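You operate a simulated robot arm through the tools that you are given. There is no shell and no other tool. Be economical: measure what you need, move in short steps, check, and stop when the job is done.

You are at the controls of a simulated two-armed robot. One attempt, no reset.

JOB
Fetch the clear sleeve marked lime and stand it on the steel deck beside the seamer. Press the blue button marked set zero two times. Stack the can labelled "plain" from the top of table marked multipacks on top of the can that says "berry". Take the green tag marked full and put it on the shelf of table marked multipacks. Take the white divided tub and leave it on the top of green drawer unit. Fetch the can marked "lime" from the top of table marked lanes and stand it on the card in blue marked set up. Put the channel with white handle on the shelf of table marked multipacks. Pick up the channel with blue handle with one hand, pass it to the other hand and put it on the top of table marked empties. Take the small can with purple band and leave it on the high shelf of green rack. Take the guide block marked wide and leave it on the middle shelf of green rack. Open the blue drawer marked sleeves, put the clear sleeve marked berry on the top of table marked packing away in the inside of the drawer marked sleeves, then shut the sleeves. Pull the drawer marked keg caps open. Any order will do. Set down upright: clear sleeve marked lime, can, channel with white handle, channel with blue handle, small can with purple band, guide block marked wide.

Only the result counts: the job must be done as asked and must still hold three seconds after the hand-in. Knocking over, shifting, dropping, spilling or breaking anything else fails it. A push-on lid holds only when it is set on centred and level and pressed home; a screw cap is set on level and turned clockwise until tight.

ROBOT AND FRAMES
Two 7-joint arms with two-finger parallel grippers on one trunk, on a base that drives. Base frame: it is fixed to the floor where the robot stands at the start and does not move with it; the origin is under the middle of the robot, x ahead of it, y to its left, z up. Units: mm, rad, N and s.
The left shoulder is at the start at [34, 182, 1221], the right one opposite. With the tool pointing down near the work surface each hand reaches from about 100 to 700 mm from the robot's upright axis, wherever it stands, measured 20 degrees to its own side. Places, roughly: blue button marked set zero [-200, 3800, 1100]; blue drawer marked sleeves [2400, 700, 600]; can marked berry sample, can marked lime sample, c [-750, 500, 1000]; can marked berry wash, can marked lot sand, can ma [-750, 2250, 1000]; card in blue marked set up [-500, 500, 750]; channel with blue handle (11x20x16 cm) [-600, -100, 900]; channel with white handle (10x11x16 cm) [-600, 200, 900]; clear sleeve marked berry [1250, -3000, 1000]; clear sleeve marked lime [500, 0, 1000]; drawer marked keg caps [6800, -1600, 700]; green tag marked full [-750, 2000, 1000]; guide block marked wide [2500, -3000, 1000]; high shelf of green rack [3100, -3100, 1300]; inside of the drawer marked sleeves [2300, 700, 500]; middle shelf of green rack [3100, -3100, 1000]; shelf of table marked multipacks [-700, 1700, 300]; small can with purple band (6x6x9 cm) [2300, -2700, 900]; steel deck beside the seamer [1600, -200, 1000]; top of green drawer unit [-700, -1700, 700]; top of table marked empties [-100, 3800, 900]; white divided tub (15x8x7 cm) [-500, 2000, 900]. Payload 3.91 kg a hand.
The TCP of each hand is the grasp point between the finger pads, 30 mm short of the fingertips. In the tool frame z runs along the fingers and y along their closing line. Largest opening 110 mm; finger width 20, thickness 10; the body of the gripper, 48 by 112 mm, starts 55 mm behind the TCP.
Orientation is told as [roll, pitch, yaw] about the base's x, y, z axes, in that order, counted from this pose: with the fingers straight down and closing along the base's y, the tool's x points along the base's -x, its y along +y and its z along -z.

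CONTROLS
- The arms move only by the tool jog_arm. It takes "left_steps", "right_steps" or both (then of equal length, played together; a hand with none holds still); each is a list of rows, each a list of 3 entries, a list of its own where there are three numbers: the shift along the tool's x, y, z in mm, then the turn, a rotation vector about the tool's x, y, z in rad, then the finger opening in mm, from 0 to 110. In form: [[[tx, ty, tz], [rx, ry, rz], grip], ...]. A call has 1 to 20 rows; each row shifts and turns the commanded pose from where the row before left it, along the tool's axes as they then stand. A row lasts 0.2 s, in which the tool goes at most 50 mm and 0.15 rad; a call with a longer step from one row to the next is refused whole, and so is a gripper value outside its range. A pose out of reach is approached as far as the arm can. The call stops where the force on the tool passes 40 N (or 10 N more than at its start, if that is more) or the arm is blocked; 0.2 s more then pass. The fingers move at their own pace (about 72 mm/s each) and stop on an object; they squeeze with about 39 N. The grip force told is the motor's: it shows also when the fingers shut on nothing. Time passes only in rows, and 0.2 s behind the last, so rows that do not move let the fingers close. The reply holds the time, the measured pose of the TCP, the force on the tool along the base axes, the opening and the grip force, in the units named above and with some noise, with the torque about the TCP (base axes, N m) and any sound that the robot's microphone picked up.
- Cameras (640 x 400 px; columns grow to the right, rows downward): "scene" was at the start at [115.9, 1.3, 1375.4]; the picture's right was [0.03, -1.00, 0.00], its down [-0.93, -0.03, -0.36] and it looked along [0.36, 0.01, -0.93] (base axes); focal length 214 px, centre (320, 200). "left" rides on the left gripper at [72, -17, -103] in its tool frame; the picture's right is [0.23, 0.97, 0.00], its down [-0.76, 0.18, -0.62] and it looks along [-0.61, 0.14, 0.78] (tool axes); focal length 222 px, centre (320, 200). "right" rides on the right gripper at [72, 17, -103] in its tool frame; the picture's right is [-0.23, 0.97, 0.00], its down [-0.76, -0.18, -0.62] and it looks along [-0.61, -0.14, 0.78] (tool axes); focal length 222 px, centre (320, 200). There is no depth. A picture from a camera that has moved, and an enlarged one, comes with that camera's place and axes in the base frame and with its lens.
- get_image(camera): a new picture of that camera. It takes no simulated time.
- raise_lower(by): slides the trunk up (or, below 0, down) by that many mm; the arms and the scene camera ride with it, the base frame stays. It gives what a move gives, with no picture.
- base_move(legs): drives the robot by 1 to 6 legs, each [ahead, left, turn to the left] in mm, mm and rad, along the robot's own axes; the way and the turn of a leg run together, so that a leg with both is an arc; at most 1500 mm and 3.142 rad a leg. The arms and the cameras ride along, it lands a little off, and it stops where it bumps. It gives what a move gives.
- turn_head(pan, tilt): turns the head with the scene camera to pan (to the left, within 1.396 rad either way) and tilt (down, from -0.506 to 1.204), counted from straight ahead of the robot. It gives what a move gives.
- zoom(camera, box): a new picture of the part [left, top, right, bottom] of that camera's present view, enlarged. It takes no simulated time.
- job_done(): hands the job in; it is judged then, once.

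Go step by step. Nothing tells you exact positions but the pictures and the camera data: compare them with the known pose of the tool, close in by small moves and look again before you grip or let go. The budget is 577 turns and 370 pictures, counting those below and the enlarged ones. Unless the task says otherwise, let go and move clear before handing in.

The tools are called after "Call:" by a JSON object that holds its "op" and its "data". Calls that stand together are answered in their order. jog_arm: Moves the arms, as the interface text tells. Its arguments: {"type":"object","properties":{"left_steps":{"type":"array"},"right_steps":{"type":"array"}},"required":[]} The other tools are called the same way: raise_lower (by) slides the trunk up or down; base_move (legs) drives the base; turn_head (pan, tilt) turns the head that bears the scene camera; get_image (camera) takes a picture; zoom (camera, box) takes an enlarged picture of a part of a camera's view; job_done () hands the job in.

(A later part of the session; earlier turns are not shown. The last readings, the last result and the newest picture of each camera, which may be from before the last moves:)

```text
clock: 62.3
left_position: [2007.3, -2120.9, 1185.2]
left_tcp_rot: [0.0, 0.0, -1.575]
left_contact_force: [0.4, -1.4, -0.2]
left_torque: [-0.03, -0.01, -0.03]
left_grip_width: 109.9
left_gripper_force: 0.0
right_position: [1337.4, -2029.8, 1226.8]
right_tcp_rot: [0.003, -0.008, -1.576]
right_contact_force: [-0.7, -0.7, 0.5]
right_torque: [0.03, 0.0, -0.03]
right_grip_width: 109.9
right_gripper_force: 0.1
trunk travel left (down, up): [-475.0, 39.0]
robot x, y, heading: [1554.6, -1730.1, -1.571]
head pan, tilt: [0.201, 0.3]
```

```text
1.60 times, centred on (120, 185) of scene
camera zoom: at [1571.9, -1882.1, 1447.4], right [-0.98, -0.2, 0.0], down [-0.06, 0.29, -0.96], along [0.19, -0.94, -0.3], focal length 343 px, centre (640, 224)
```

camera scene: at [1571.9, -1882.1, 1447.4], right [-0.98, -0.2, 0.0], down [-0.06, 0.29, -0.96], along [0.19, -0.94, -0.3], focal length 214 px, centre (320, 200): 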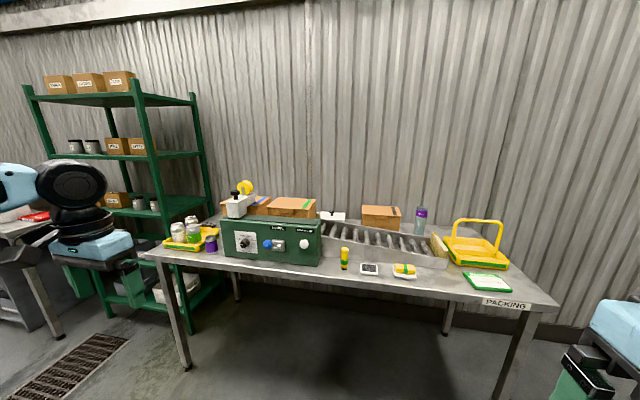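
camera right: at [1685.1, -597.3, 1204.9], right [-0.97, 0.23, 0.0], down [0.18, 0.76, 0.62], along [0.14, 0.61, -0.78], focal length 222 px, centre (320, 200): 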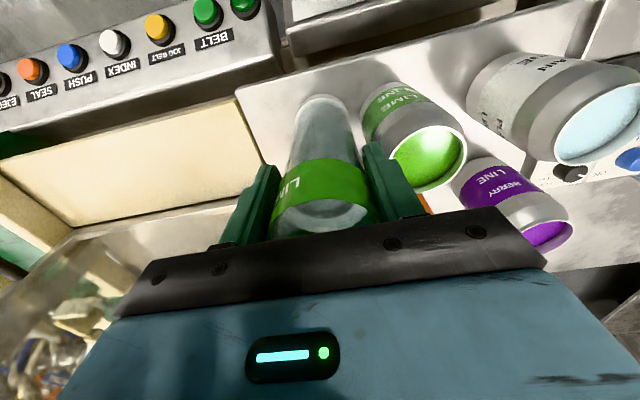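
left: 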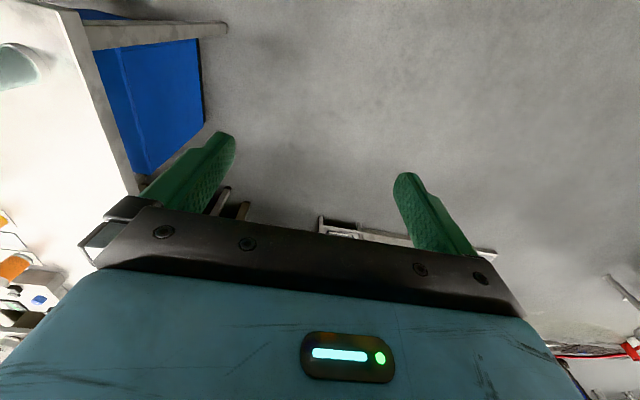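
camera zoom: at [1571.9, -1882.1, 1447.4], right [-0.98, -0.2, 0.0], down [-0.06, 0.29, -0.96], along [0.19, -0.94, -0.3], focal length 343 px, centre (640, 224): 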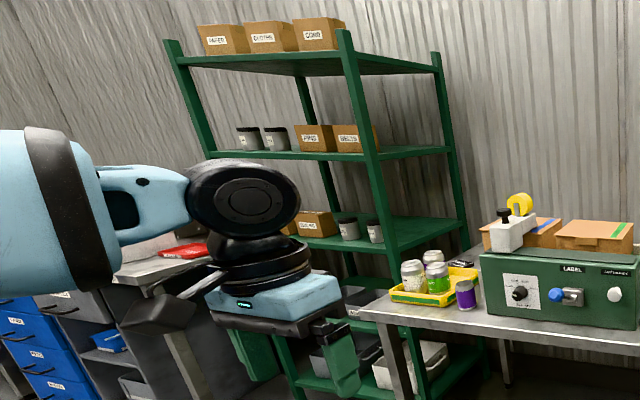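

The small purple can is at ~(2253,-2668); the dark item behind the tray (~(2465,-2924)) is likely the wide guide block. Drive nearer and look.

Call:
{"op": "base_move", "data": {"legs": [[300, 750, 0]]}}

Call:
{"op": "turn_head", "data": {"pan": 0.1, "tilt": 0.5}}

Call:
{"op": "get_image", "data": {"camera": "scene"}}

```text
clock: 69.3
left_position: [2761.4, -2417.9, 1185.2]
left_tcp_rot: [0.0, 0.0, -1.568]
left_contact_force: [-0.6, -0.1, 0.7]
left_torque: [-0.04, 0.03, 0.03]
left_grip_width: 109.8
left_gripper_force: 0.2
right_position: [2092.0, -2333.4, 1227.9]
right_tcp_rot: [0.002, -0.009, -1.568]
right_contact_force: [0.1, 0.3, 0.6]
right_torque: [-0.01, 0.01, -0.03]
right_grip_width: 109.8
right_gripper_force: 0.0
trunk travel left (down, up): [-475.0, 39.0]
robot x, y, heading: [2306.1, -2029.7, -1.567]
head pan, tilt: [0.201, 0.3]
```

```text
clock: 70.1
left_position: [2762.6, -2418.5, 1185.4]
left_tcp_rot: [0.0, -0.001, -1.568]
left_contact_force: [0.4, 0.7, -0.3]
left_torque: [0.0, 0.0, 0.02]
left_grip_width: 109.9
left_gripper_force: 0.1
right_position: [2091.7, -2333.3, 1227.5]
right_tcp_rot: [0.002, -0.009, -1.569]
right_contact_force: [-0.1, 0.1, -0.1]
right_torque: [-0.02, -0.01, 0.02]
right_grip_width: 110.1
right_gripper_force: 0.1
trunk travel left (down, up): [-475.0, 39.0]
robot x, y, heading: [2305.4, -2034.1, -1.569]
head pan, tilt: [0.099, 0.499]
```

```text
336 pictures are left
camera scene: at [2315.5, -2183.1, 1429.1], right [-0.99, -0.1, 0.0], down [-0.05, 0.48, -0.88], along [0.09, -0.87, -0.48], focal length 214 px, centre (320, 200)
```

scene: 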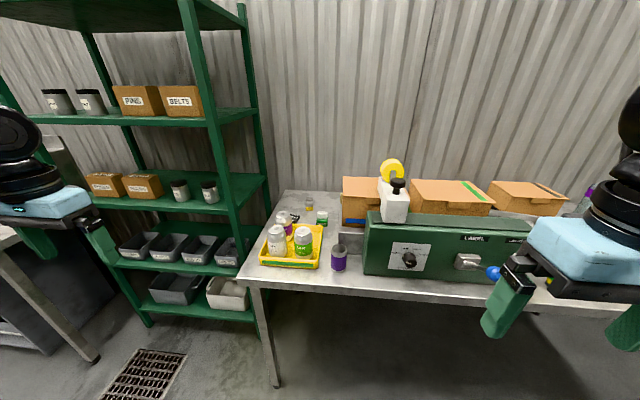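

Call:
{"op": "zoom", "data": {"camera": "scene", "box": [230, 170, 390, 290]}}

Call:
{"op": "zoom", "data": {"camera": "scene", "box": [0, 60, 280, 280]}}

```text
3.33 times, centred on (310, 230) of scene
camera zoom: at [2315.5, -2183.1, 1429.1], right [-0.99, -0.1, 0.0], down [-0.05, 0.48, -0.88], along [0.09, -0.87, -0.48], focal length 715 px, centre (353, 100)
```

zoom: 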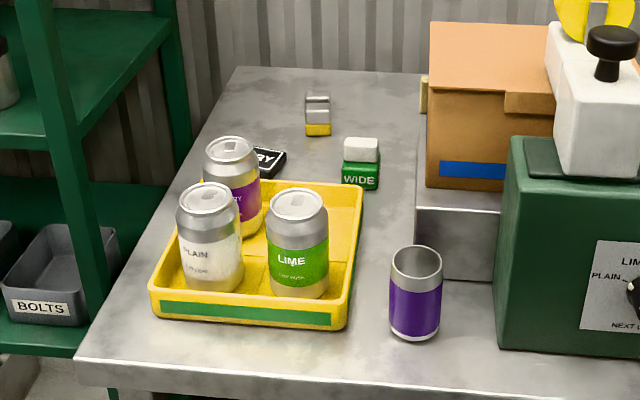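

```text
1.82 times, centred on (140, 170) of scene
camera zoom: at [2315.5, -2183.1, 1429.1], right [-0.99, -0.1, 0.0], down [-0.05, 0.48, -0.88], along [0.09, -0.87, -0.48], focal length 390 px, centre (647, 254)
```

zoom: 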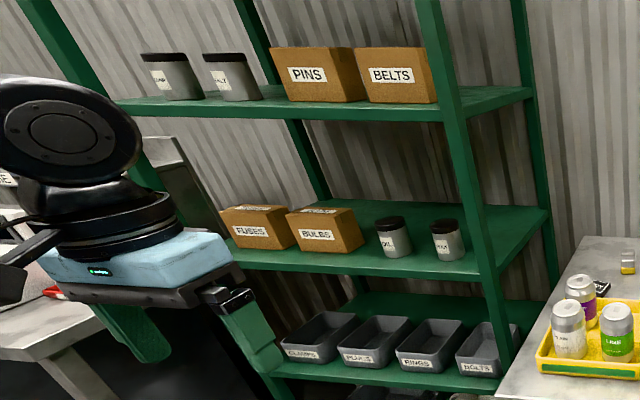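

The WIDE block is at about (2382,-2940), the small can at (2309,-2680). I'll drive to about (2200,-2230) so the left hand can take the block and the right hand the can.

Call:
{"op": "base_move", "data": {"legs": [[196, -105, 0]]}}

Call:
{"op": "turn_head", "data": {"pan": 0.3, "tilt": 0.7}}

Call:
{"op": "get_image", "data": {"camera": "scene"}}

Call:
{"op": "zoom", "data": {"camera": "scene", "box": [230, 100, 430, 280]}}

```text
clock: 71.8
left_position: [2657.1, -2611.9, 1186.9]
left_tcp_rot: [0.002, -0.002, -1.568]
left_contact_force: [-0.1, 0.0, -0.2]
left_torque: [0.02, 0.0, 0.01]
left_grip_width: 110.2
left_gripper_force: 0.0
right_position: [1987.4, -2525.2, 1227.1]
right_tcp_rot: [0.003, -0.008, -1.569]
right_contact_force: [-1.0, -0.8, 0.0]
right_torque: [0.0, 0.02, 0.03]
right_grip_width: 110.0
right_gripper_force: 0.0
trunk travel left (down, up): [-475.0, 39.0]
robot x, y, heading: [2204.8, -2220.6, -1.573]
head pan, tilt: [0.099, 0.499]
```

```text
clock: 72.5
left_position: [2657.0, -2612.2, 1185.9]
left_tcp_rot: [0.0, -0.002, -1.568]
left_contact_force: [-0.1, 0.3, 0.0]
left_torque: [0.01, 0.0, -0.02]
left_grip_width: 109.9
left_gripper_force: 0.0
right_position: [1986.1, -2525.6, 1227.6]
right_tcp_rot: [0.001, -0.008, -1.569]
right_contact_force: [-0.6, -0.5, -0.9]
right_torque: [-0.02, 0.0, 0.03]
right_grip_width: 110.1
right_gripper_force: 0.0
trunk travel left (down, up): [-475.0, 39.0]
robot x, y, heading: [2203.6, -2225.2, -1.565]
head pan, tilt: [0.3, 0.7]
```

```text
333 pictures are left
camera scene: at [2227.1, -2366.4, 1411.4], right [-0.95, -0.3, 0.0], down [-0.19, 0.61, -0.77], along [0.23, -0.73, -0.64], focal length 214 px, centre (320, 200)
```

scene: 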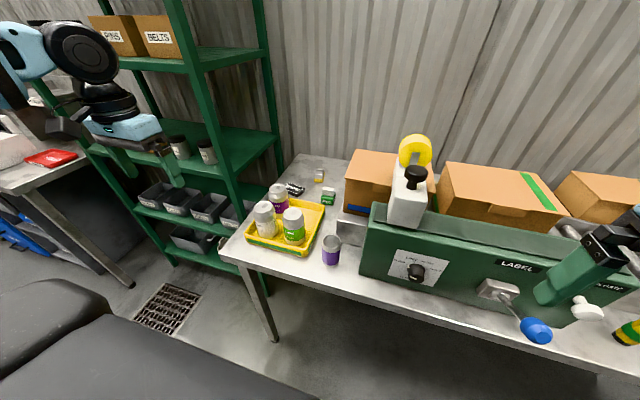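

```text
2.22 times, centred on (330, 190) of scene
camera zoom: at [2227.1, -2366.4, 1411.4], right [-0.95, -0.3, 0.0], down [-0.19, 0.61, -0.77], along [0.23, -0.73, -0.64], focal length 477 px, centre (298, 222)
```

zoom: 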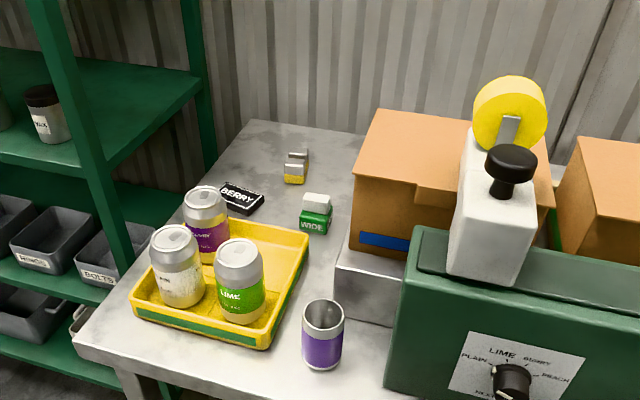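

Move the left hand over toward the block, then tilt the fingers forward to gain reach.

Call:
{"op": "jog_arm", "data": {"left_steps": [[[0, -46, 0], [0, 0, 0], 110], [[0, -46, 0], [0, 0, 0], 110], [[0, -46, 0], [0, 0, 0], 110], [[0, -46, 0], [0, 0, 0], 110], [[0, -46, 0], [0, 0, 0], 110], [[0, -46, 0], [0, 0, 0], 110], [[-45, 0, 0], [0, 0, 0], 110], [[-45, 0, 0], [0, 0, 0], 110], [[-45, 0, 0], [0, 0, 0], 110], [[-45, 0, 0], [0, 0, 0], 110], [[-45, 0, 0], [0, 0, 0], 110], [[0, 0, 0], [0, -0.15, 0], 110], [[0, 0, 0], [0, -0.15, 0], 110], [[0, 0, 0], [0, -0.15, 0], 110], [[-40, 0, 19], [0, 0, 0], 110], [[-40, 0, 19], [0, 0, 0], 110], [[0, 0, 0], [0, 0, 0], 110]]}}

Call:
{"op": "get_image", "data": {"camera": "left"}}

Call:
{"op": "get_image", "data": {"camera": "scene"}}

```text
clock: 76.1
left_position: [2397.6, -2835.1, 1180.6]
left_tcp_rot: [0.0, -0.454, -1.568]
left_contact_force: [-0.5, -0.1, 0.3]
left_torque: [-0.01, -0.02, 0.01]
left_grip_width: 110.1
left_gripper_force: 0.0
left hand out of reach, approached as far as the arm can: row 9, 10, 11
right_position: [1987.4, -2524.5, 1228.2]
right_tcp_rot: [0.002, -0.009, -1.568]
right_contact_force: [0.5, 0.6, -0.5]
right_torque: [-0.02, 0.0, 0.01]
right_grip_width: 110.0
right_gripper_force: 0.0
trunk travel left (down, up): [-475.0, 39.0]
robot x, y, heading: [2201.0, -2224.4, -1.568]
head pan, tilt: [0.3, 0.7]
```

```text
331 pictures are left
camera left: at [2380.0, -2723.7, 1241.8], right [0.97, 0.21, -0.1], down [0.18, -0.41, 0.89], along [0.14, -0.89, -0.44], focal length 222 px, centre (320, 200)
```

left: 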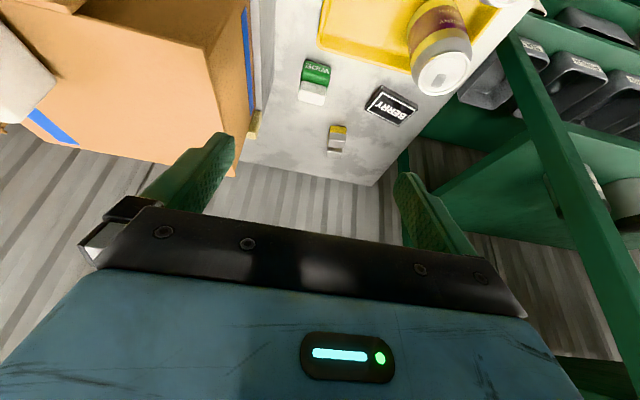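

```text
330 pictures are left
camera scene: at [2226.8, -2364.1, 1411.7], right [-0.95, -0.3, 0.0], down [-0.19, 0.61, -0.77], along [0.23, -0.73, -0.64], focal length 214 px, centre (320, 200)
```

scene: 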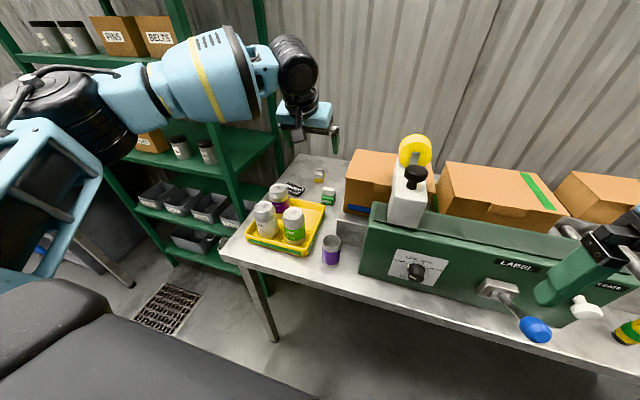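

Block center ≈(2386,-2941). Descend along the tilted direction to z≈1000 and check.

Call:
{"op": "jog_arm", "data": {"left_steps": [[[-3.6, -2.4, 41.7], [0, 0, 0], 110], [[-3.6, -2.4, 41.7], [0, 0, 0], 110], [[-3.6, -2.4, 41.7], [0, 0, 0], 110], [[-3.6, -2.4, 41.7], [0, 0, 0], 110], [[-3.6, -2.4, 41.7], [0, 0, 0], 110], [[0, 0, 0], [0, 0, 0], 110]]}}

Call:
{"op": "get_image", "data": {"camera": "left"}}

Call:
{"op": "zoom", "data": {"camera": "scene", "box": [230, 100, 430, 280]}}

```text
clock: 77.5
left_position: [2446.1, -2883.3, 1019.5]
left_tcp_rot: [-0.002, -0.45, -1.568]
left_contact_force: [-0.1, 0.4, -0.1]
left_torque: [-0.03, 0.0, 0.0]
left_grip_width: 109.8
left_gripper_force: 0.0
left hand out of reach, approached as far as the arm can: row 1, 2, 3, 4, 5
right_position: [1987.2, -2525.0, 1227.2]
right_tcp_rot: [0.001, -0.009, -1.568]
right_contact_force: [0.3, -0.2, -0.5]
right_torque: [0.0, 0.01, 0.04]
right_grip_width: 110.2
right_gripper_force: 0.1
trunk travel left (down, up): [-475.0, 39.0]
robot x, y, heading: [2201.7, -2224.8, -1.569]
head pan, tilt: [0.3, 0.7]
```

```text
329 pictures are left
camera left: at [2429.2, -2772.9, 1080.6], right [0.97, 0.21, -0.1], down [0.18, -0.41, 0.89], along [0.14, -0.89, -0.44], focal length 222 px, centre (320, 200)
```

left: 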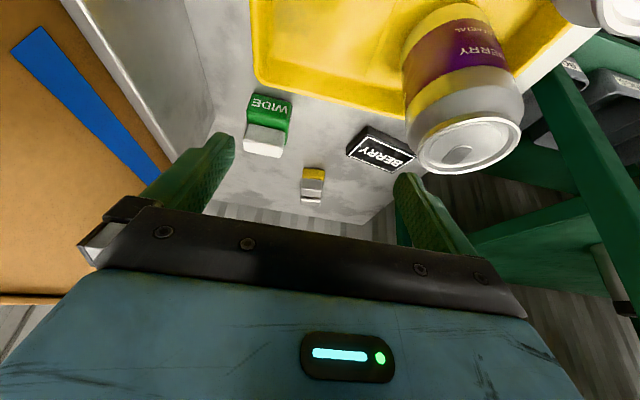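

```text
2.22 times, centred on (330, 190) of scene
camera zoom: at [2227.1, -2366.1, 1411.4], right [-0.95, -0.3, 0.0], down [-0.19, 0.61, -0.77], along [0.23, -0.73, -0.64], focal length 477 px, centre (298, 222)
```

zoom: 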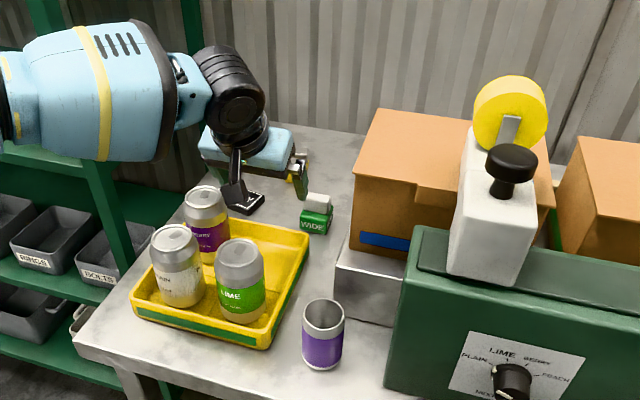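

The arm is at its limit here, so I'll raise the hand clear and drive the base ~100 mm closer (table is open underneath).

Call:
{"op": "jog_arm", "data": {"left_steps": [[[18, 0, -40], [0, 0, 0], 110], [[18, 0, -40], [0, 0, 0], 110], [[18, 0, -40], [0, 0, 0], 110], [[40, 0, -18], [0, 0, 0], 110], [[40, 0, -18], [0, 0, 0], 110]]}}

Call:
{"op": "base_move", "data": {"legs": [[100, 0, 0]]}}

Call:
{"op": "get_image", "data": {"camera": "scene"}}

```text
clock: 78.7
left_position: [2444.3, -2693.2, 1101.7]
left_tcp_rot: [0.0, -0.452, -1.568]
left_contact_force: [0.0, 0.2, -0.1]
left_torque: [-0.03, -0.02, 0.01]
left_grip_width: 110.0
left_gripper_force: 0.1
right_position: [1987.6, -2525.5, 1227.4]
right_tcp_rot: [0.002, -0.01, -1.569]
right_contact_force: [-0.1, -0.1, -0.2]
right_torque: [-0.02, 0.04, 0.02]
right_grip_width: 110.1
right_gripper_force: 0.1
trunk travel left (down, up): [-475.0, 39.0]
robot x, y, heading: [2204.2, -2224.8, -1.571]
head pan, tilt: [0.3, 0.7]
```

```text
clock: 79.8
left_position: [2444.7, -2793.8, 1100.9]
left_tcp_rot: [0.0, -0.451, -1.568]
left_contact_force: [-0.9, 0.0, -0.1]
left_torque: [0.01, 0.02, 0.05]
left_grip_width: 110.1
left_gripper_force: 0.1
right_position: [1987.4, -2624.7, 1227.9]
right_tcp_rot: [0.001, -0.006, -1.568]
right_contact_force: [0.9, -0.6, 0.5]
right_torque: [0.04, -0.01, 0.03]
right_grip_width: 109.7
right_gripper_force: 0.1
trunk travel left (down, up): [-475.0, 39.0]
robot x, y, heading: [2202.2, -2321.4, -1.57]
head pan, tilt: [0.3, 0.7]
```

```text
327 pictures are left
camera scene: at [2227.7, -2465.2, 1411.5], right [-0.95, -0.3, 0.0], down [-0.19, 0.61, -0.77], along [0.23, -0.73, -0.64], focal length 214 px, centre (320, 200)
```

scene: 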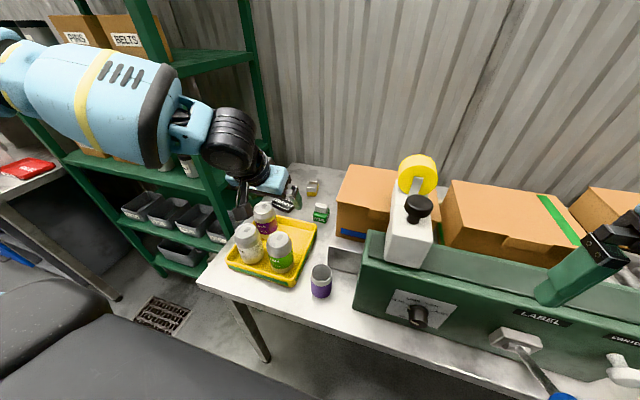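

Call:
{"op": "jog_arm", "data": {"left_steps": [[[0, 0, 0], [0, 0.1, 0], 110], [[0, 0, 0], [0, 0.1, 0], 110], [[-36, -15, 9], [0, 0, 0], 110], [[-36, -15, 9], [0, 0, 0], 110], [[-36, -15, 9], [0, 0, 0], 110], [[-36, -15, 9], [0, 0, 0], 110], [[11, 0, 43], [0, 0, 0], 110], [[11, 0, 43], [0, 0, 0], 110], [[0, 0, 0], [0, 0, 0], 110]]}}

Call:
{"op": "get_image", "data": {"camera": "left"}}

Call:
{"op": "zoom", "data": {"camera": "scene", "box": [230, 100, 430, 280]}}

```text
clock: 81.8
left_position: [2400.3, -2906.0, 1012.6]
left_tcp_rot: [0.0, -0.251, -1.568]
left_contact_force: [0.3, -0.5, -0.3]
left_torque: [0.01, 0.0, -0.01]
left_grip_width: 110.1
left_gripper_force: 0.0
left hand out of reach, approached as far as the arm can: row 6
right_position: [1987.0, -2622.7, 1228.3]
right_tcp_rot: [0.001, -0.007, -1.565]
right_contact_force: [-0.5, 0.1, -0.1]
right_torque: [-0.01, 0.0, 0.03]
right_grip_width: 109.8
right_gripper_force: 0.2
trunk travel left (down, up): [-475.0, 39.0]
robot x, y, heading: [2203.7, -2321.8, -1.57]
head pan, tilt: [0.3, 0.7]
```

```text
326 pictures are left
camera left: at [2383.2, -2808.8, 1095.2], right [0.97, 0.22, -0.06], down [0.18, -0.58, 0.79], along [0.14, -0.78, -0.61], focal length 222 px, centre (320, 200)
```

left: 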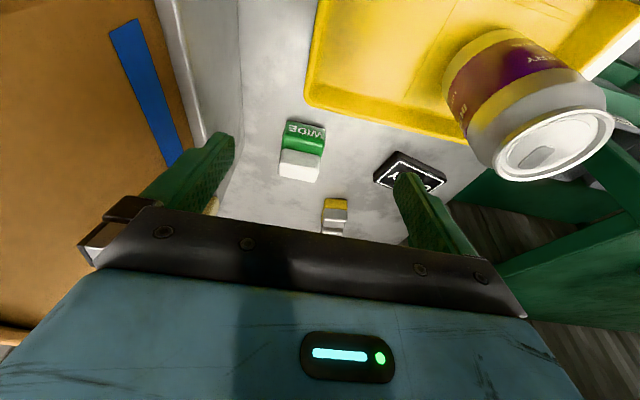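

```text
2.22 times, centred on (330, 190) of scene
camera zoom: at [2227.5, -2464.7, 1411.5], right [-0.95, -0.3, 0.0], down [-0.19, 0.61, -0.77], along [0.23, -0.73, -0.64], focal length 477 px, centre (298, 222)
```

zoom: 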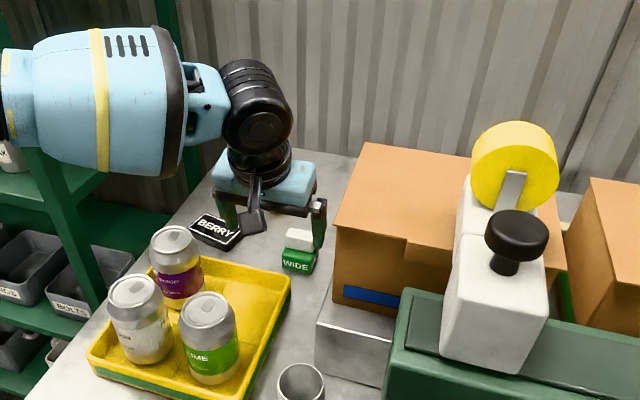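

Block center ≈(2387,-2945); BERRY block is close on the left, so narrow the opening to 76, align, and look before descending.

Call:
{"op": "jog_arm", "data": {"left_steps": [[[-37.8, -13, 9.6], [0, 0, 0], 76], [[5, 0, 20], [0, 0, 0], 76], [[0, 0, 0], [0, 0, 0], 76]]}}

Call:
{"op": "get_image", "data": {"camera": "left"}}

```text
clock: 82.6
left_position: [2411.3, -2919.3, 998.9]
left_tcp_rot: [-0.002, -0.252, -1.567]
left_contact_force: [-0.3, 0.3, -0.8]
left_torque: [0.0, 0.02, -0.01]
left_grip_width: 76.1
left_gripper_force: 0.1
left hand out of reach, approached as far as the arm can: row 1, 2
right_position: [1988.1, -2625.7, 1227.3]
right_tcp_rot: [0.002, -0.009, -1.568]
right_contact_force: [1.0, -0.6, 1.2]
right_torque: [0.01, -0.03, 0.0]
right_grip_width: 110.0
right_gripper_force: 0.1
trunk travel left (down, up): [-475.0, 39.0]
robot x, y, heading: [2205.5, -2325.1, -1.567]
head pan, tilt: [0.3, 0.7]
```

```text
324 pictures are left
camera left: at [2395.1, -2821.5, 1080.8], right [0.97, 0.22, -0.06], down [0.18, -0.58, 0.79], along [0.14, -0.78, -0.61], focal length 222 px, centre (320, 200)
```

left: 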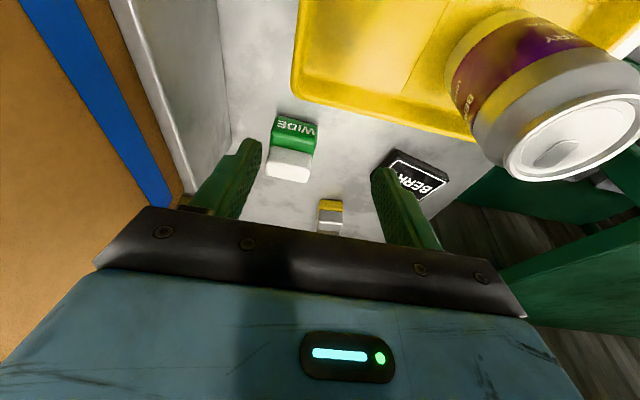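

The table edge is really at y≈-2645, so there's room to drive ~80 mm closer. Raise and retract the hand, drive, re-approach.

Call:
{"op": "jog_arm", "data": {"left_steps": [[[-11, 0, -43], [0, 0, 0], 76], [[-11, 0, -43], [0, 0, 0], 76], [[45, 0, -10], [0, 0, 0], 76], [[45, 0, -10], [0, 0, 0], 76]]}}

Call:
{"op": "base_move", "data": {"legs": [[85, -20, 0]]}}

```text
clock: 83.6
left_position: [2412.0, -2825.2, 1085.8]
left_tcp_rot: [0.002, -0.252, -1.568]
left_contact_force: [0.2, -0.4, 0.8]
left_torque: [-0.02, -0.01, -0.02]
left_grip_width: 76.0
left_gripper_force: 0.1
right_position: [1988.7, -2623.5, 1228.2]
right_tcp_rot: [0.001, -0.01, -1.567]
right_contact_force: [-0.7, 0.6, -0.3]
right_torque: [0.01, -0.02, 0.0]
right_grip_width: 110.2
right_gripper_force: 0.1
trunk travel left (down, up): [-475.0, 39.0]
robot x, y, heading: [2202.9, -2322.3, -1.564]
head pan, tilt: [0.3, 0.7]
```

```text
clock: 84.7
left_position: [2392.8, -2909.6, 1084.5]
left_tcp_rot: [0.001, -0.251, -1.566]
left_contact_force: [-0.6, -0.6, 0.1]
left_torque: [0.02, -0.02, -0.01]
left_grip_width: 75.8
left_gripper_force: 0.0
right_position: [1968.9, -2707.7, 1228.2]
right_tcp_rot: [0.0, -0.01, -1.567]
right_contact_force: [-1.1, 0.2, -0.9]
right_torque: [0.01, 0.0, 0.02]
right_grip_width: 110.0
right_gripper_force: 0.1
trunk travel left (down, up): [-475.0, 39.0]
robot x, y, heading: [2182.7, -2407.2, -1.569]
head pan, tilt: [0.3, 0.7]
```

Call:
{"op": "jog_arm", "data": {"left_steps": [[[-7, -3, 45.5], [0, 0, 0], 76], [[-7, -3, 45.5], [0, 0, 0], 76], [[0, 0, 0], [0, 0, 0], 76]]}}

Call:
{"op": "get_image", "data": {"camera": "left"}}

Call:
{"op": "zoom", "data": {"camera": "scene", "box": [230, 100, 430, 280]}}

```text
clock: 85.5
left_position: [2387.2, -2946.5, 1001.8]
left_tcp_rot: [0.0, -0.251, -1.567]
left_contact_force: [1.0, -0.4, 0.1]
left_torque: [-0.03, 0.02, 0.03]
left_grip_width: 75.8
left_gripper_force: 0.1
right_position: [1967.5, -2707.4, 1227.8]
right_tcp_rot: [0.003, -0.01, -1.565]
right_contact_force: [0.2, 0.0, -0.6]
right_torque: [-0.03, 0.0, 0.03]
right_grip_width: 110.0
right_gripper_force: 0.0
trunk travel left (down, up): [-475.0, 39.0]
robot x, y, heading: [2185.0, -2410.5, -1.57]
head pan, tilt: [0.3, 0.7]
```

```text
323 pictures are left
camera left: at [2369.8, -2849.6, 1082.4], right [0.97, 0.22, -0.06], down [0.18, -0.58, 0.79], along [0.15, -0.78, -0.61], focal length 222 px, centre (320, 200)
```

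left: 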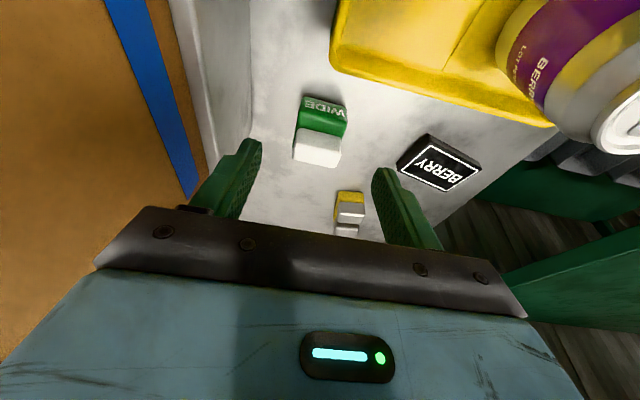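

```text
2.22 times, centred on (330, 190) of scene
camera zoom: at [2208.3, -2547.7, 1411.6], right [-0.95, -0.3, 0.0], down [-0.19, 0.61, -0.77], along [0.23, -0.73, -0.64], focal length 477 px, centre (298, 222)
```

zoom: 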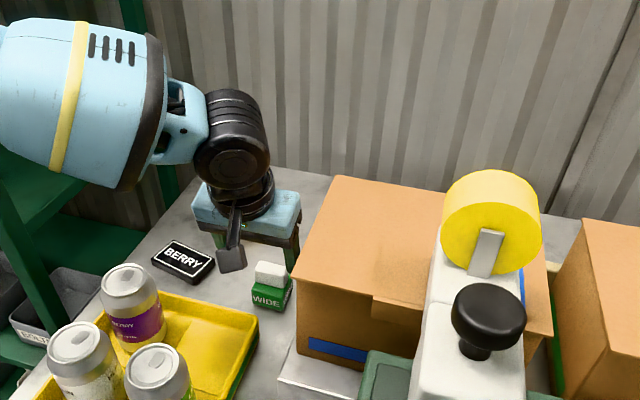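

Call:
{"op": "jog_arm", "data": {"left_steps": [[[1.5, -2, 24], [0, 0, 0], 76], [[3, -2, 22], [0, 0, 0], 76], [[2, 0, 12], [0, 0, 0], 76]]}}

Call:
{"op": "get_image", "data": {"camera": "left"}}

Call:
{"op": "zoom", "data": {"camera": "scene", "box": [230, 130, 390, 250]}}

```text
clock: 86.3
left_position: [2383.0, -2955.1, 941.9]
left_tcp_rot: [-0.002, -0.251, -1.566]
left_contact_force: [0.9, 0.3, 0.2]
left_torque: [-0.01, -0.02, 0.0]
left_grip_width: 75.8
left_gripper_force: 0.1
right_position: [1968.6, -2709.2, 1227.5]
right_tcp_rot: [0.001, -0.007, -1.565]
right_contact_force: [0.1, 0.7, 0.3]
right_torque: [0.01, -0.01, 0.01]
right_grip_width: 110.1
right_gripper_force: 0.0
trunk travel left (down, up): [-475.0, 39.0]
robot x, y, heading: [2181.4, -2406.5, -1.573]
head pan, tilt: [0.3, 0.7]
```

```text
321 pictures are left
camera left: at [2366.1, -2858.5, 1023.8], right [0.97, 0.23, -0.06], down [0.18, -0.58, 0.79], along [0.15, -0.78, -0.61], focal length 222 px, centre (320, 200)
```

left: 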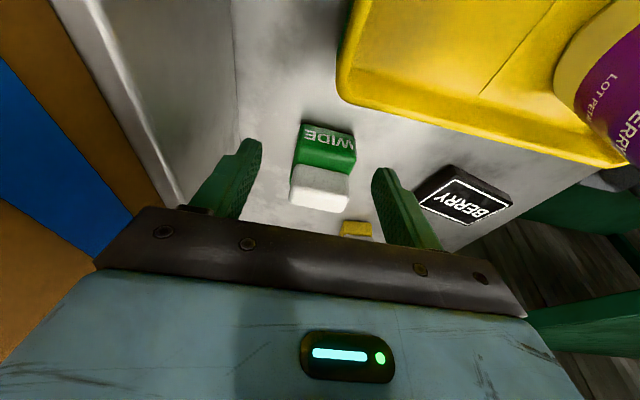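

```text
3.33 times, centred on (310, 190) of scene
camera zoom: at [2208.6, -2549.2, 1411.3], right [-0.95, -0.3, 0.0], down [-0.19, 0.61, -0.76], along [0.23, -0.73, -0.64], focal length 715 px, centre (353, 233)
```

zoom: 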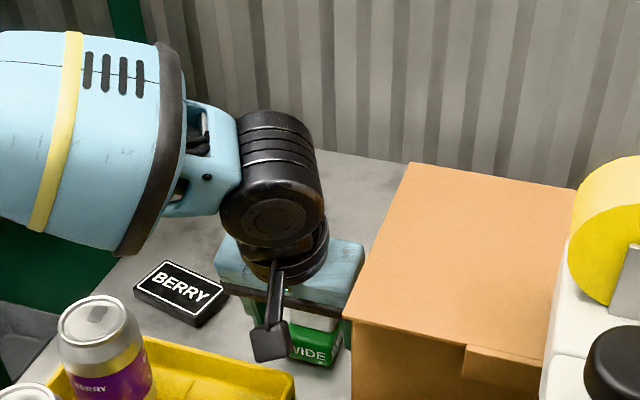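

Aligned. Lower 6 mm and close.

Call:
{"op": "jog_arm", "data": {"left_steps": [[[1.5, 0, 6], [0, 0, 0], 76], [[0, 0, 0], [0, 0, 0], 30], [[0, 0, 0], [0, 0, 0], 30], [[0, 0, 0], [0, 0, 0], 30], [[0, 0, 0], [0, 0, 0], 30]]}}

Call:
{"op": "get_image", "data": {"camera": "left"}}

```text
clock: 87.5
left_position: [2382.9, -2955.3, 936.0]
left_tcp_rot: [-0.001, -0.251, -1.564]
left_contact_force: [0.3, 0.0, 0.1]
left_torque: [0.01, -0.02, 0.0]
left_grip_width: 29.9
left_gripper_force: 0.0
right_position: [1969.5, -2708.9, 1227.9]
right_tcp_rot: [0.002, -0.01, -1.565]
right_contact_force: [-0.5, -0.8, 0.3]
right_torque: [0.03, 0.01, 0.02]
right_grip_width: 109.8
right_gripper_force: 0.1
trunk travel left (down, up): [-475.0, 39.0]
robot x, y, heading: [2185.4, -2407.9, -1.561]
head pan, tilt: [0.3, 0.7]
```

```text
319 pictures are left
camera left: at [2366.3, -2858.3, 1018.0], right [0.97, 0.23, -0.06], down [0.18, -0.58, 0.79], along [0.15, -0.78, -0.61], focal length 222 px, centre (320, 200)
```

left: 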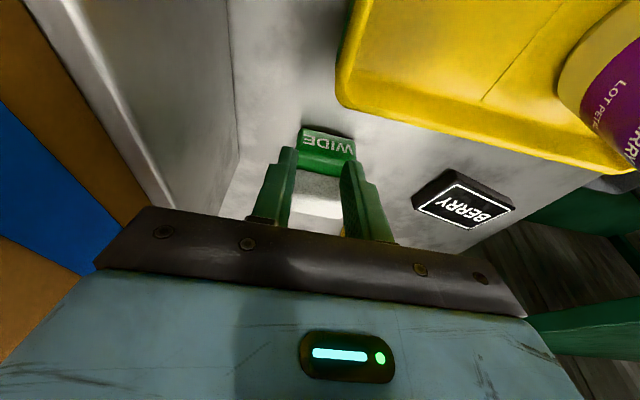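

Call:
{"op": "jog_arm", "data": {"left_steps": [[[0, 0, 0], [0, 0, 0], 5], [[0, 0, 0], [0, 0, 0], 5], [[0, 0, 0], [0, 0, 0], 5]]}}

Call:
{"op": "get_image", "data": {"camera": "left"}}

```text
clock: 88.3
left_position: [2383.5, -2955.1, 936.0]
left_tcp_rot: [-0.001, -0.251, -1.565]
left_contact_force: [-0.2, 0.0, -0.4]
left_torque: [-0.01, 0.0, -0.02]
left_grip_width: 5.0
left_gripper_force: 0.1
right_position: [1970.0, -2708.7, 1227.5]
right_tcp_rot: [0.004, -0.01, -1.564]
right_contact_force: [0.4, -1.0, -0.1]
right_torque: [0.02, -0.01, -0.02]
right_grip_width: 110.0
right_gripper_force: 0.0
trunk travel left (down, up): [-475.0, 39.0]
robot x, y, heading: [2181.5, -2406.7, -1.565]
head pan, tilt: [0.3, 0.7]
```

```text
318 pictures are left
camera left: at [2366.3, -2858.3, 1018.0], right [0.97, 0.23, -0.06], down [0.18, -0.58, 0.79], along [0.15, -0.78, -0.61], focal length 222 px, centre (320, 200)
```

left: 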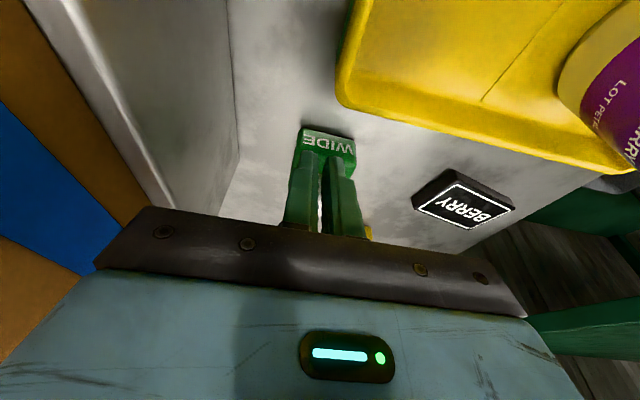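

The fingers closed above/in front of the block: re-triangulating gives table top z≈840 and the block at ~(2395,-3008), top ≈895. Raise, drive slightly closer, and re-view.

Call:
{"op": "jog_arm", "data": {"left_steps": [[[-7, 0, -29], [0, 0, 0], 5], [[-7, 0, -29], [0, -0.08, 0], 40], [[0, 0, 0], [0, -0.07, 0], 60]]}}

Call:
{"op": "base_move", "data": {"legs": [[35, 0, 0]]}}

Call:
{"op": "get_image", "data": {"camera": "left"}}

Call:
{"op": "zoom", "data": {"camera": "scene", "box": [230, 130, 390, 250]}}

```text
clock: 89.1
left_position: [2382.9, -2954.3, 996.7]
left_tcp_rot: [0.001, -0.403, -1.565]
left_contact_force: [0.0, 0.5, 0.4]
left_torque: [-0.02, -0.01, 0.02]
left_grip_width: 59.6
left_gripper_force: 0.1
right_position: [1968.3, -2709.3, 1228.1]
right_tcp_rot: [0.003, -0.009, -1.566]
right_contact_force: [0.1, 0.5, 0.7]
right_torque: [-0.01, 0.01, 0.0]
right_grip_width: 110.2
right_gripper_force: 0.1
trunk travel left (down, up): [-475.0, 39.0]
robot x, y, heading: [2183.9, -2411.2, -1.569]
head pan, tilt: [0.3, 0.7]
```

```text
clock: 90.0
left_position: [2382.8, -2986.6, 997.4]
left_tcp_rot: [0.001, -0.404, -1.567]
left_contact_force: [0.8, 0.7, -0.1]
left_torque: [0.02, -0.01, -0.02]
left_grip_width: 59.8
left_gripper_force: 0.1
right_position: [1968.6, -2741.6, 1226.3]
right_tcp_rot: [0.001, -0.01, -1.565]
right_contact_force: [0.3, -0.5, -0.1]
right_torque: [0.03, -0.03, -0.02]
right_grip_width: 110.0
right_gripper_force: 0.2
trunk travel left (down, up): [-475.0, 39.0]
robot x, y, heading: [2184.6, -2444.1, -1.566]
head pan, tilt: [0.3, 0.7]
```

```text
317 pictures are left
camera left: at [2366.5, -2878.3, 1063.2], right [0.97, 0.21, -0.09], down [0.18, -0.46, 0.87], along [0.15, -0.86, -0.48], focal length 222 px, centre (320, 200)
```

left: 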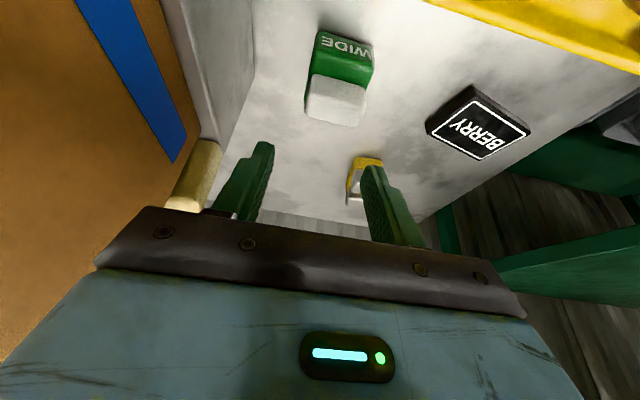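

```text
3.33 times, centred on (310, 190) of scene
camera zoom: at [2208.6, -2581.4, 1411.7], right [-0.95, -0.3, 0.0], down [-0.19, 0.61, -0.77], along [0.23, -0.73, -0.64], focal length 715 px, centre (353, 233)
```

zoom: 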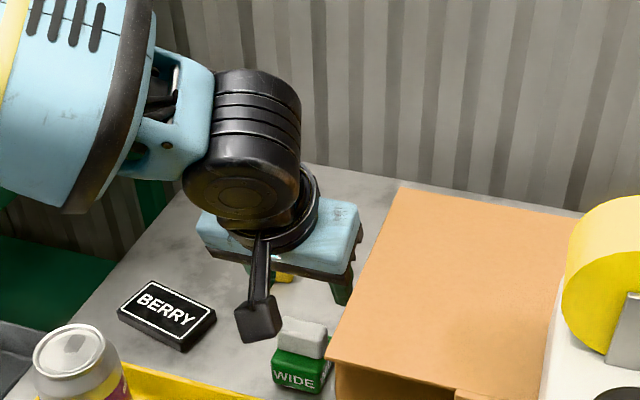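

Block top center ≈(2394,-3003,896). Approach with opening 84, partially, then check.

Call:
{"op": "jog_arm", "data": {"left_steps": [[[0, 6, 20], [0, 0, 0], 84], [[8, 5, 28], [0, 0, 0], 84], [[8, 0, 28], [0, 0, 0], 84], [[0, 0, 0], [0, 0, 0], 84]]}}

Call:
{"op": "get_image", "data": {"camera": "left"}}

```text
clock: 91.0
left_position: [2394.9, -3002.8, 920.0]
left_tcp_rot: [0.0, -0.402, -1.565]
left_contact_force: [-0.2, -0.1, -0.1]
left_torque: [0.0, 0.02, 0.01]
left_grip_width: 83.8
left_gripper_force: 0.1
right_position: [1969.4, -2743.1, 1227.0]
right_tcp_rot: [0.0, -0.009, -1.568]
right_contact_force: [-1.3, 0.0, -1.1]
right_torque: [0.02, -0.01, -0.02]
right_grip_width: 110.1
right_gripper_force: 0.0
trunk travel left (down, up): [-475.0, 39.0]
robot x, y, heading: [2183.0, -2440.2, -1.568]
head pan, tilt: [0.3, 0.7]
```

```text
315 pictures are left
camera left: at [2377.3, -2893.9, 986.0], right [0.97, 0.21, -0.09], down [0.18, -0.46, 0.87], along [0.15, -0.86, -0.48], focal length 222 px, centre (320, 200)
```

left: 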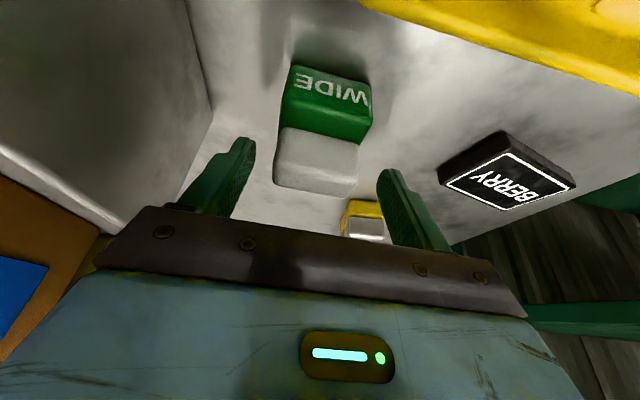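

Call:
{"op": "jog_arm", "data": {"left_steps": [[[6, -1, 19], [0, 0, 0], 84], [[6, -1, 19], [0, 0, 0], 84], [[0, 0, 0], [0, 0, 0], 20], [[0, 0, 0], [0, 0, 0], 20], [[0, 0, 0], [0, 0, 0], 20], [[0, 0, 0], [0, 0, 0], 20]]}}

Call:
{"op": "get_image", "data": {"camera": "left"}}

```text
clock: 92.4
left_position: [2404.7, -2996.7, 892.2]
left_tcp_rot: [0.001, -0.408, -1.563]
left_contact_force: [9.0, -0.3, 20.4]
left_torque: [-0.02, -0.57, 0.02]
left_grip_width: 49.5
left_gripper_force: 39.0
left hand out of reach, approached as far as the arm can: row 1, 2
right_position: [1969.7, -2741.2, 1229.5]
right_tcp_rot: [0.003, -0.011, -1.565]
right_contact_force: [0.4, -0.1, -0.3]
right_torque: [0.0, -0.02, 0.05]
right_grip_width: 110.1
right_gripper_force: 0.0
trunk travel left (down, up): [-475.0, 39.0]
robot x, y, heading: [2185.2, -2441.6, -1.56]
head pan, tilt: [0.3, 0.7]
```

```text
314 pictures are left
camera left: at [2387.0, -2889.4, 957.2], right [0.97, 0.21, -0.09], down [0.18, -0.45, 0.87], along [0.15, -0.87, -0.48], focal length 222 px, centre (320, 200)
```

left: 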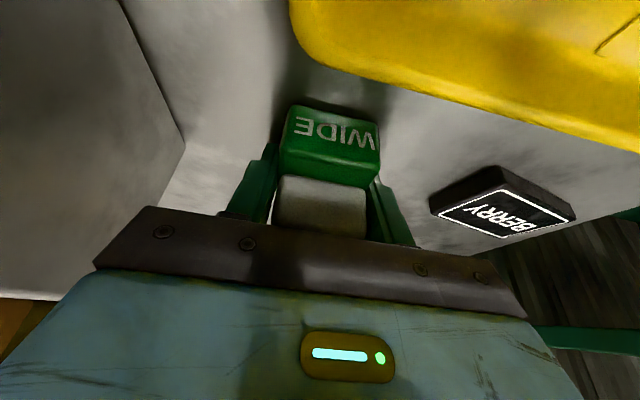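

Gripped (49.5 mm). Lift up and retract.

Call:
{"op": "jog_arm", "data": {"left_steps": [[[-8, 0, -18], [0, 0, 0], 20], [[-15, 0, -37], [0, 0, 0], 20], [[-15, 0, -37], [0, 0, 0], 20], [[-15, 0, -37], [0, 0, 0], 20], [[-15, 0, -37], [0, 0, 0], 20]]}}

Call:
{"op": "get_image", "data": {"camera": "left"}}

Call:
{"op": "get_image", "data": {"camera": "scene"}}

```text
clock: 93.6
left_position: [2404.6, -2994.4, 1069.7]
left_tcp_rot: [0.0, -0.4, -1.565]
left_contact_force: [-0.1, 0.3, -0.5]
left_torque: [0.01, 0.0, 0.04]
left_grip_width: 49.0
left_gripper_force: 39.4
right_position: [1967.4, -2742.1, 1228.3]
right_tcp_rot: [0.001, -0.01, -1.565]
right_contact_force: [0.3, -0.3, -1.5]
right_torque: [-0.02, 0.05, 0.02]
right_grip_width: 110.0
right_gripper_force: 0.0
trunk travel left (down, up): [-475.0, 39.0]
robot x, y, heading: [2181.1, -2441.1, -1.57]
head pan, tilt: [0.3, 0.7]
```

```text
313 pictures are left
camera left: at [2386.6, -2886.2, 1135.2], right [0.97, 0.21, -0.09], down [0.18, -0.46, 0.87], along [0.15, -0.86, -0.48], focal length 222 px, centre (320, 200)
```

left: 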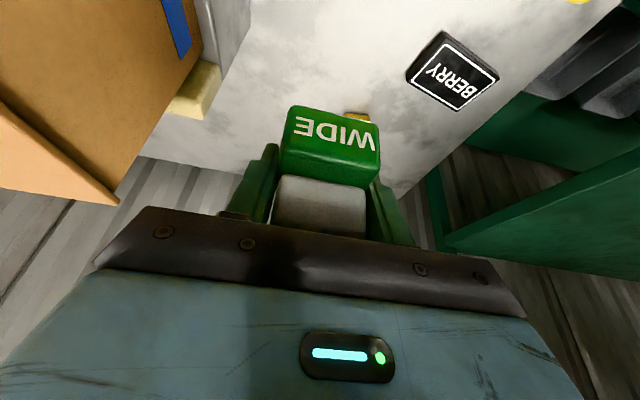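

```text
312 pictures are left
camera scene: at [2208.4, -2582.2, 1411.5], right [-0.95, -0.3, 0.0], down [-0.19, 0.61, -0.77], along [0.23, -0.73, -0.64], focal length 214 px, centre (320, 200)
```

scene: 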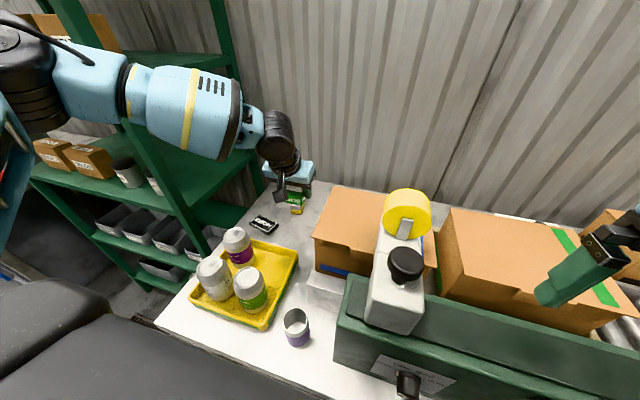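

Block held. Retract the left hand, back off the base, and shift left so the right hand can take the small can at ~(2309,-2739).

Call:
{"op": "jog_arm", "data": {"left_steps": [[[33, 20, -14], [0, 0, 0], 20], [[33, 28, -14], [0, 0, 0], 20], [[33, 28, -14], [0, 0, 0], 20], [[33, 28, -14], [0, 0, 0], 20], [[33, 28, -14], [0, 0, 0], 20], [[33, 28, -14], [0, 0, 0], 20], [[38, 0, -16], [0, 0, 0], 20]]}}

Call:
{"op": "base_move", "data": {"legs": [[-130, 0, 0], [0, 100, 0]]}}

Call:
{"op": "turn_head", "data": {"pan": 0.0, "tilt": 0.9}}

Call:
{"op": "get_image", "data": {"camera": "scene"}}

```text
clock: 95.2
left_position: [2575.6, -2758.8, 1072.5]
left_tcp_rot: [-0.002, -0.401, -1.568]
left_contact_force: [0.3, 0.3, 0.7]
left_torque: [0.01, -0.04, 0.0]
left_grip_width: 49.3
left_gripper_force: 39.1
left hand out of reach, approached as far as the arm can: row 7
right_position: [1967.3, -2741.6, 1226.3]
right_tcp_rot: [0.002, -0.012, -1.566]
right_contact_force: [0.6, 0.9, -0.1]
right_torque: [0.02, 0.01, 0.0]
right_grip_width: 109.8
right_gripper_force: 0.1
trunk travel left (down, up): [-475.0, 39.0]
robot x, y, heading: [2182.8, -2441.3, -1.567]
head pan, tilt: [0.3, 0.7]
```

```text
clock: 97.6
left_position: [2674.5, -2628.2, 1071.2]
left_tcp_rot: [-0.002, -0.398, -1.565]
left_contact_force: [0.7, -0.6, -0.6]
left_torque: [0.0, -0.01, -0.01]
left_grip_width: 49.2
left_gripper_force: 39.2
right_position: [2067.5, -2612.9, 1228.2]
right_tcp_rot: [0.002, -0.011, -1.566]
right_contact_force: [-0.4, -0.1, -0.3]
right_torque: [0.01, 0.0, -0.02]
right_grip_width: 109.9
right_gripper_force: 0.1
trunk travel left (down, up): [-475.0, 39.0]
robot x, y, heading: [2280.9, -2308.0, -1.566]
head pan, tilt: [0.3, 0.7]
```

```text
clock: 98.4
left_position: [2673.8, -2629.2, 1071.4]
left_tcp_rot: [-0.001, -0.398, -1.565]
left_contact_force: [0.2, 0.4, -1.2]
left_torque: [0.02, -0.02, 0.0]
left_grip_width: 49.4
left_gripper_force: 39.2
right_position: [2066.9, -2614.1, 1227.2]
right_tcp_rot: [0.003, -0.01, -1.565]
right_contact_force: [0.1, 0.2, 0.8]
right_torque: [0.0, 0.0, 0.01]
right_grip_width: 109.7
right_gripper_force: 0.0
trunk travel left (down, up): [-475.0, 39.0]
robot x, y, heading: [2281.6, -2312.2, -1.57]
head pan, tilt: [0.0, 0.901]
```

```text
311 pictures are left
camera scene: at [2281.2, -2447.1, 1395.2], right [-1.0, -0.01, 0.0], down [-0.01, 0.78, -0.62], along [0.0, -0.62, -0.78], focal length 214 px, centre (320, 200)
```

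scene: 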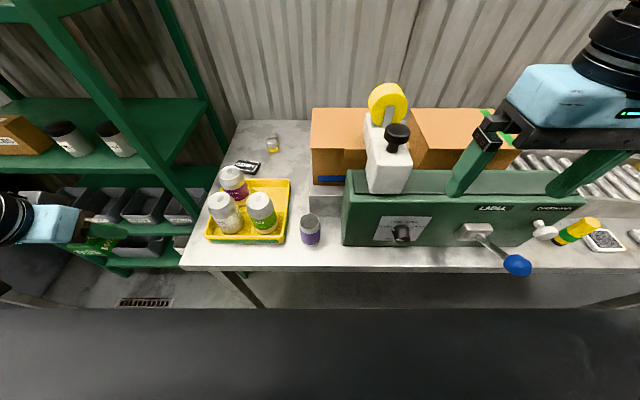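

Can center ≈(2307,-2752). Bring the right hand over it at height, opening 90.

Call:
{"op": "jog_arm", "data": {"right_steps": [[[0, 48, 0], [0, 0, 0], 90], [[0, 48, 0], [0, 0, 0], 90], [[0, 48, 0], [0, 0, 0], 90], [[0, 48, 0], [0, 0, 0], 90], [[0, 48, 0], [0, 0, 0], 90], [[-46, 0, 0], [0, 0, 0], 90], [[-46, 0, 0], [0, 0, 0], 90], [[-46, 0, 0], [0, 0, 0], 90], [[0, 0, 48], [0, 0, 0], 90], [[0, 0, 48], [0, 0, 0], 90], [[0, 0, 48], [0, 0, 0], 90], [[0, 0, 0], [0, 0, 0], 90]]}}

Call:
{"op": "get_image", "data": {"camera": "right"}}

Call:
{"op": "get_image", "data": {"camera": "scene"}}

```text
clock: 101.0
left_position: [2674.1, -2622.8, 1075.2]
left_tcp_rot: [-0.003, -0.407, -1.565]
left_contact_force: [-0.8, 0.2, 0.1]
left_torque: [-0.01, 0.01, 0.02]
left_grip_width: 49.2
left_gripper_force: 39.0
right_position: [2306.6, -2745.9, 1093.6]
right_tcp_rot: [0.002, -0.026, -1.565]
right_contact_force: [0.6, 0.7, 0.2]
right_torque: [0.03, 0.0, -0.01]
right_grip_width: 89.7
right_gripper_force: 0.1
trunk travel left (down, up): [-475.0, 39.0]
robot x, y, heading: [2282.8, -2304.7, -1.569]
head pan, tilt: [0.0, 0.901]
```

```text
310 pictures are left
camera right: at [2322.0, -2671.0, 1195.4], right [0.98, -0.22, 0.01], down [-0.18, -0.75, 0.64], along [-0.13, -0.63, -0.77], focal length 222 px, centre (320, 200)
```

right: 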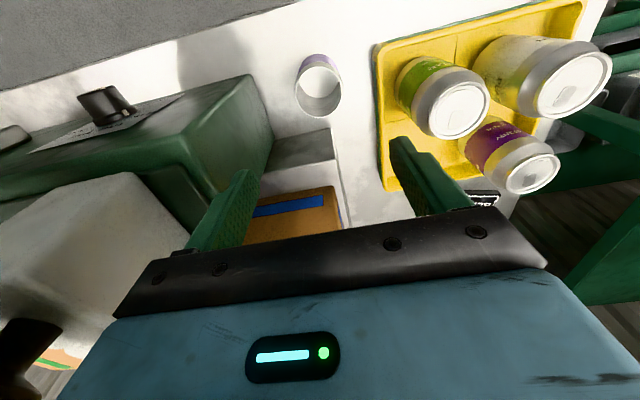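

```text
309 pictures are left
camera scene: at [2280.6, -2438.8, 1396.9], right [-1.0, -0.01, 0.0], down [0.0, 0.78, -0.63], along [0.0, -0.63, -0.78], focal length 214 px, centre (320, 200)
```

scene: 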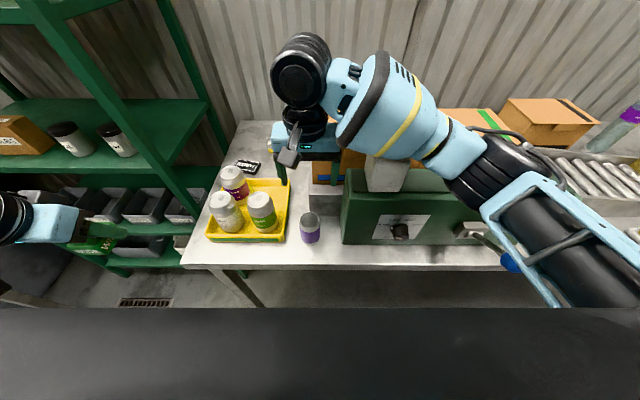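

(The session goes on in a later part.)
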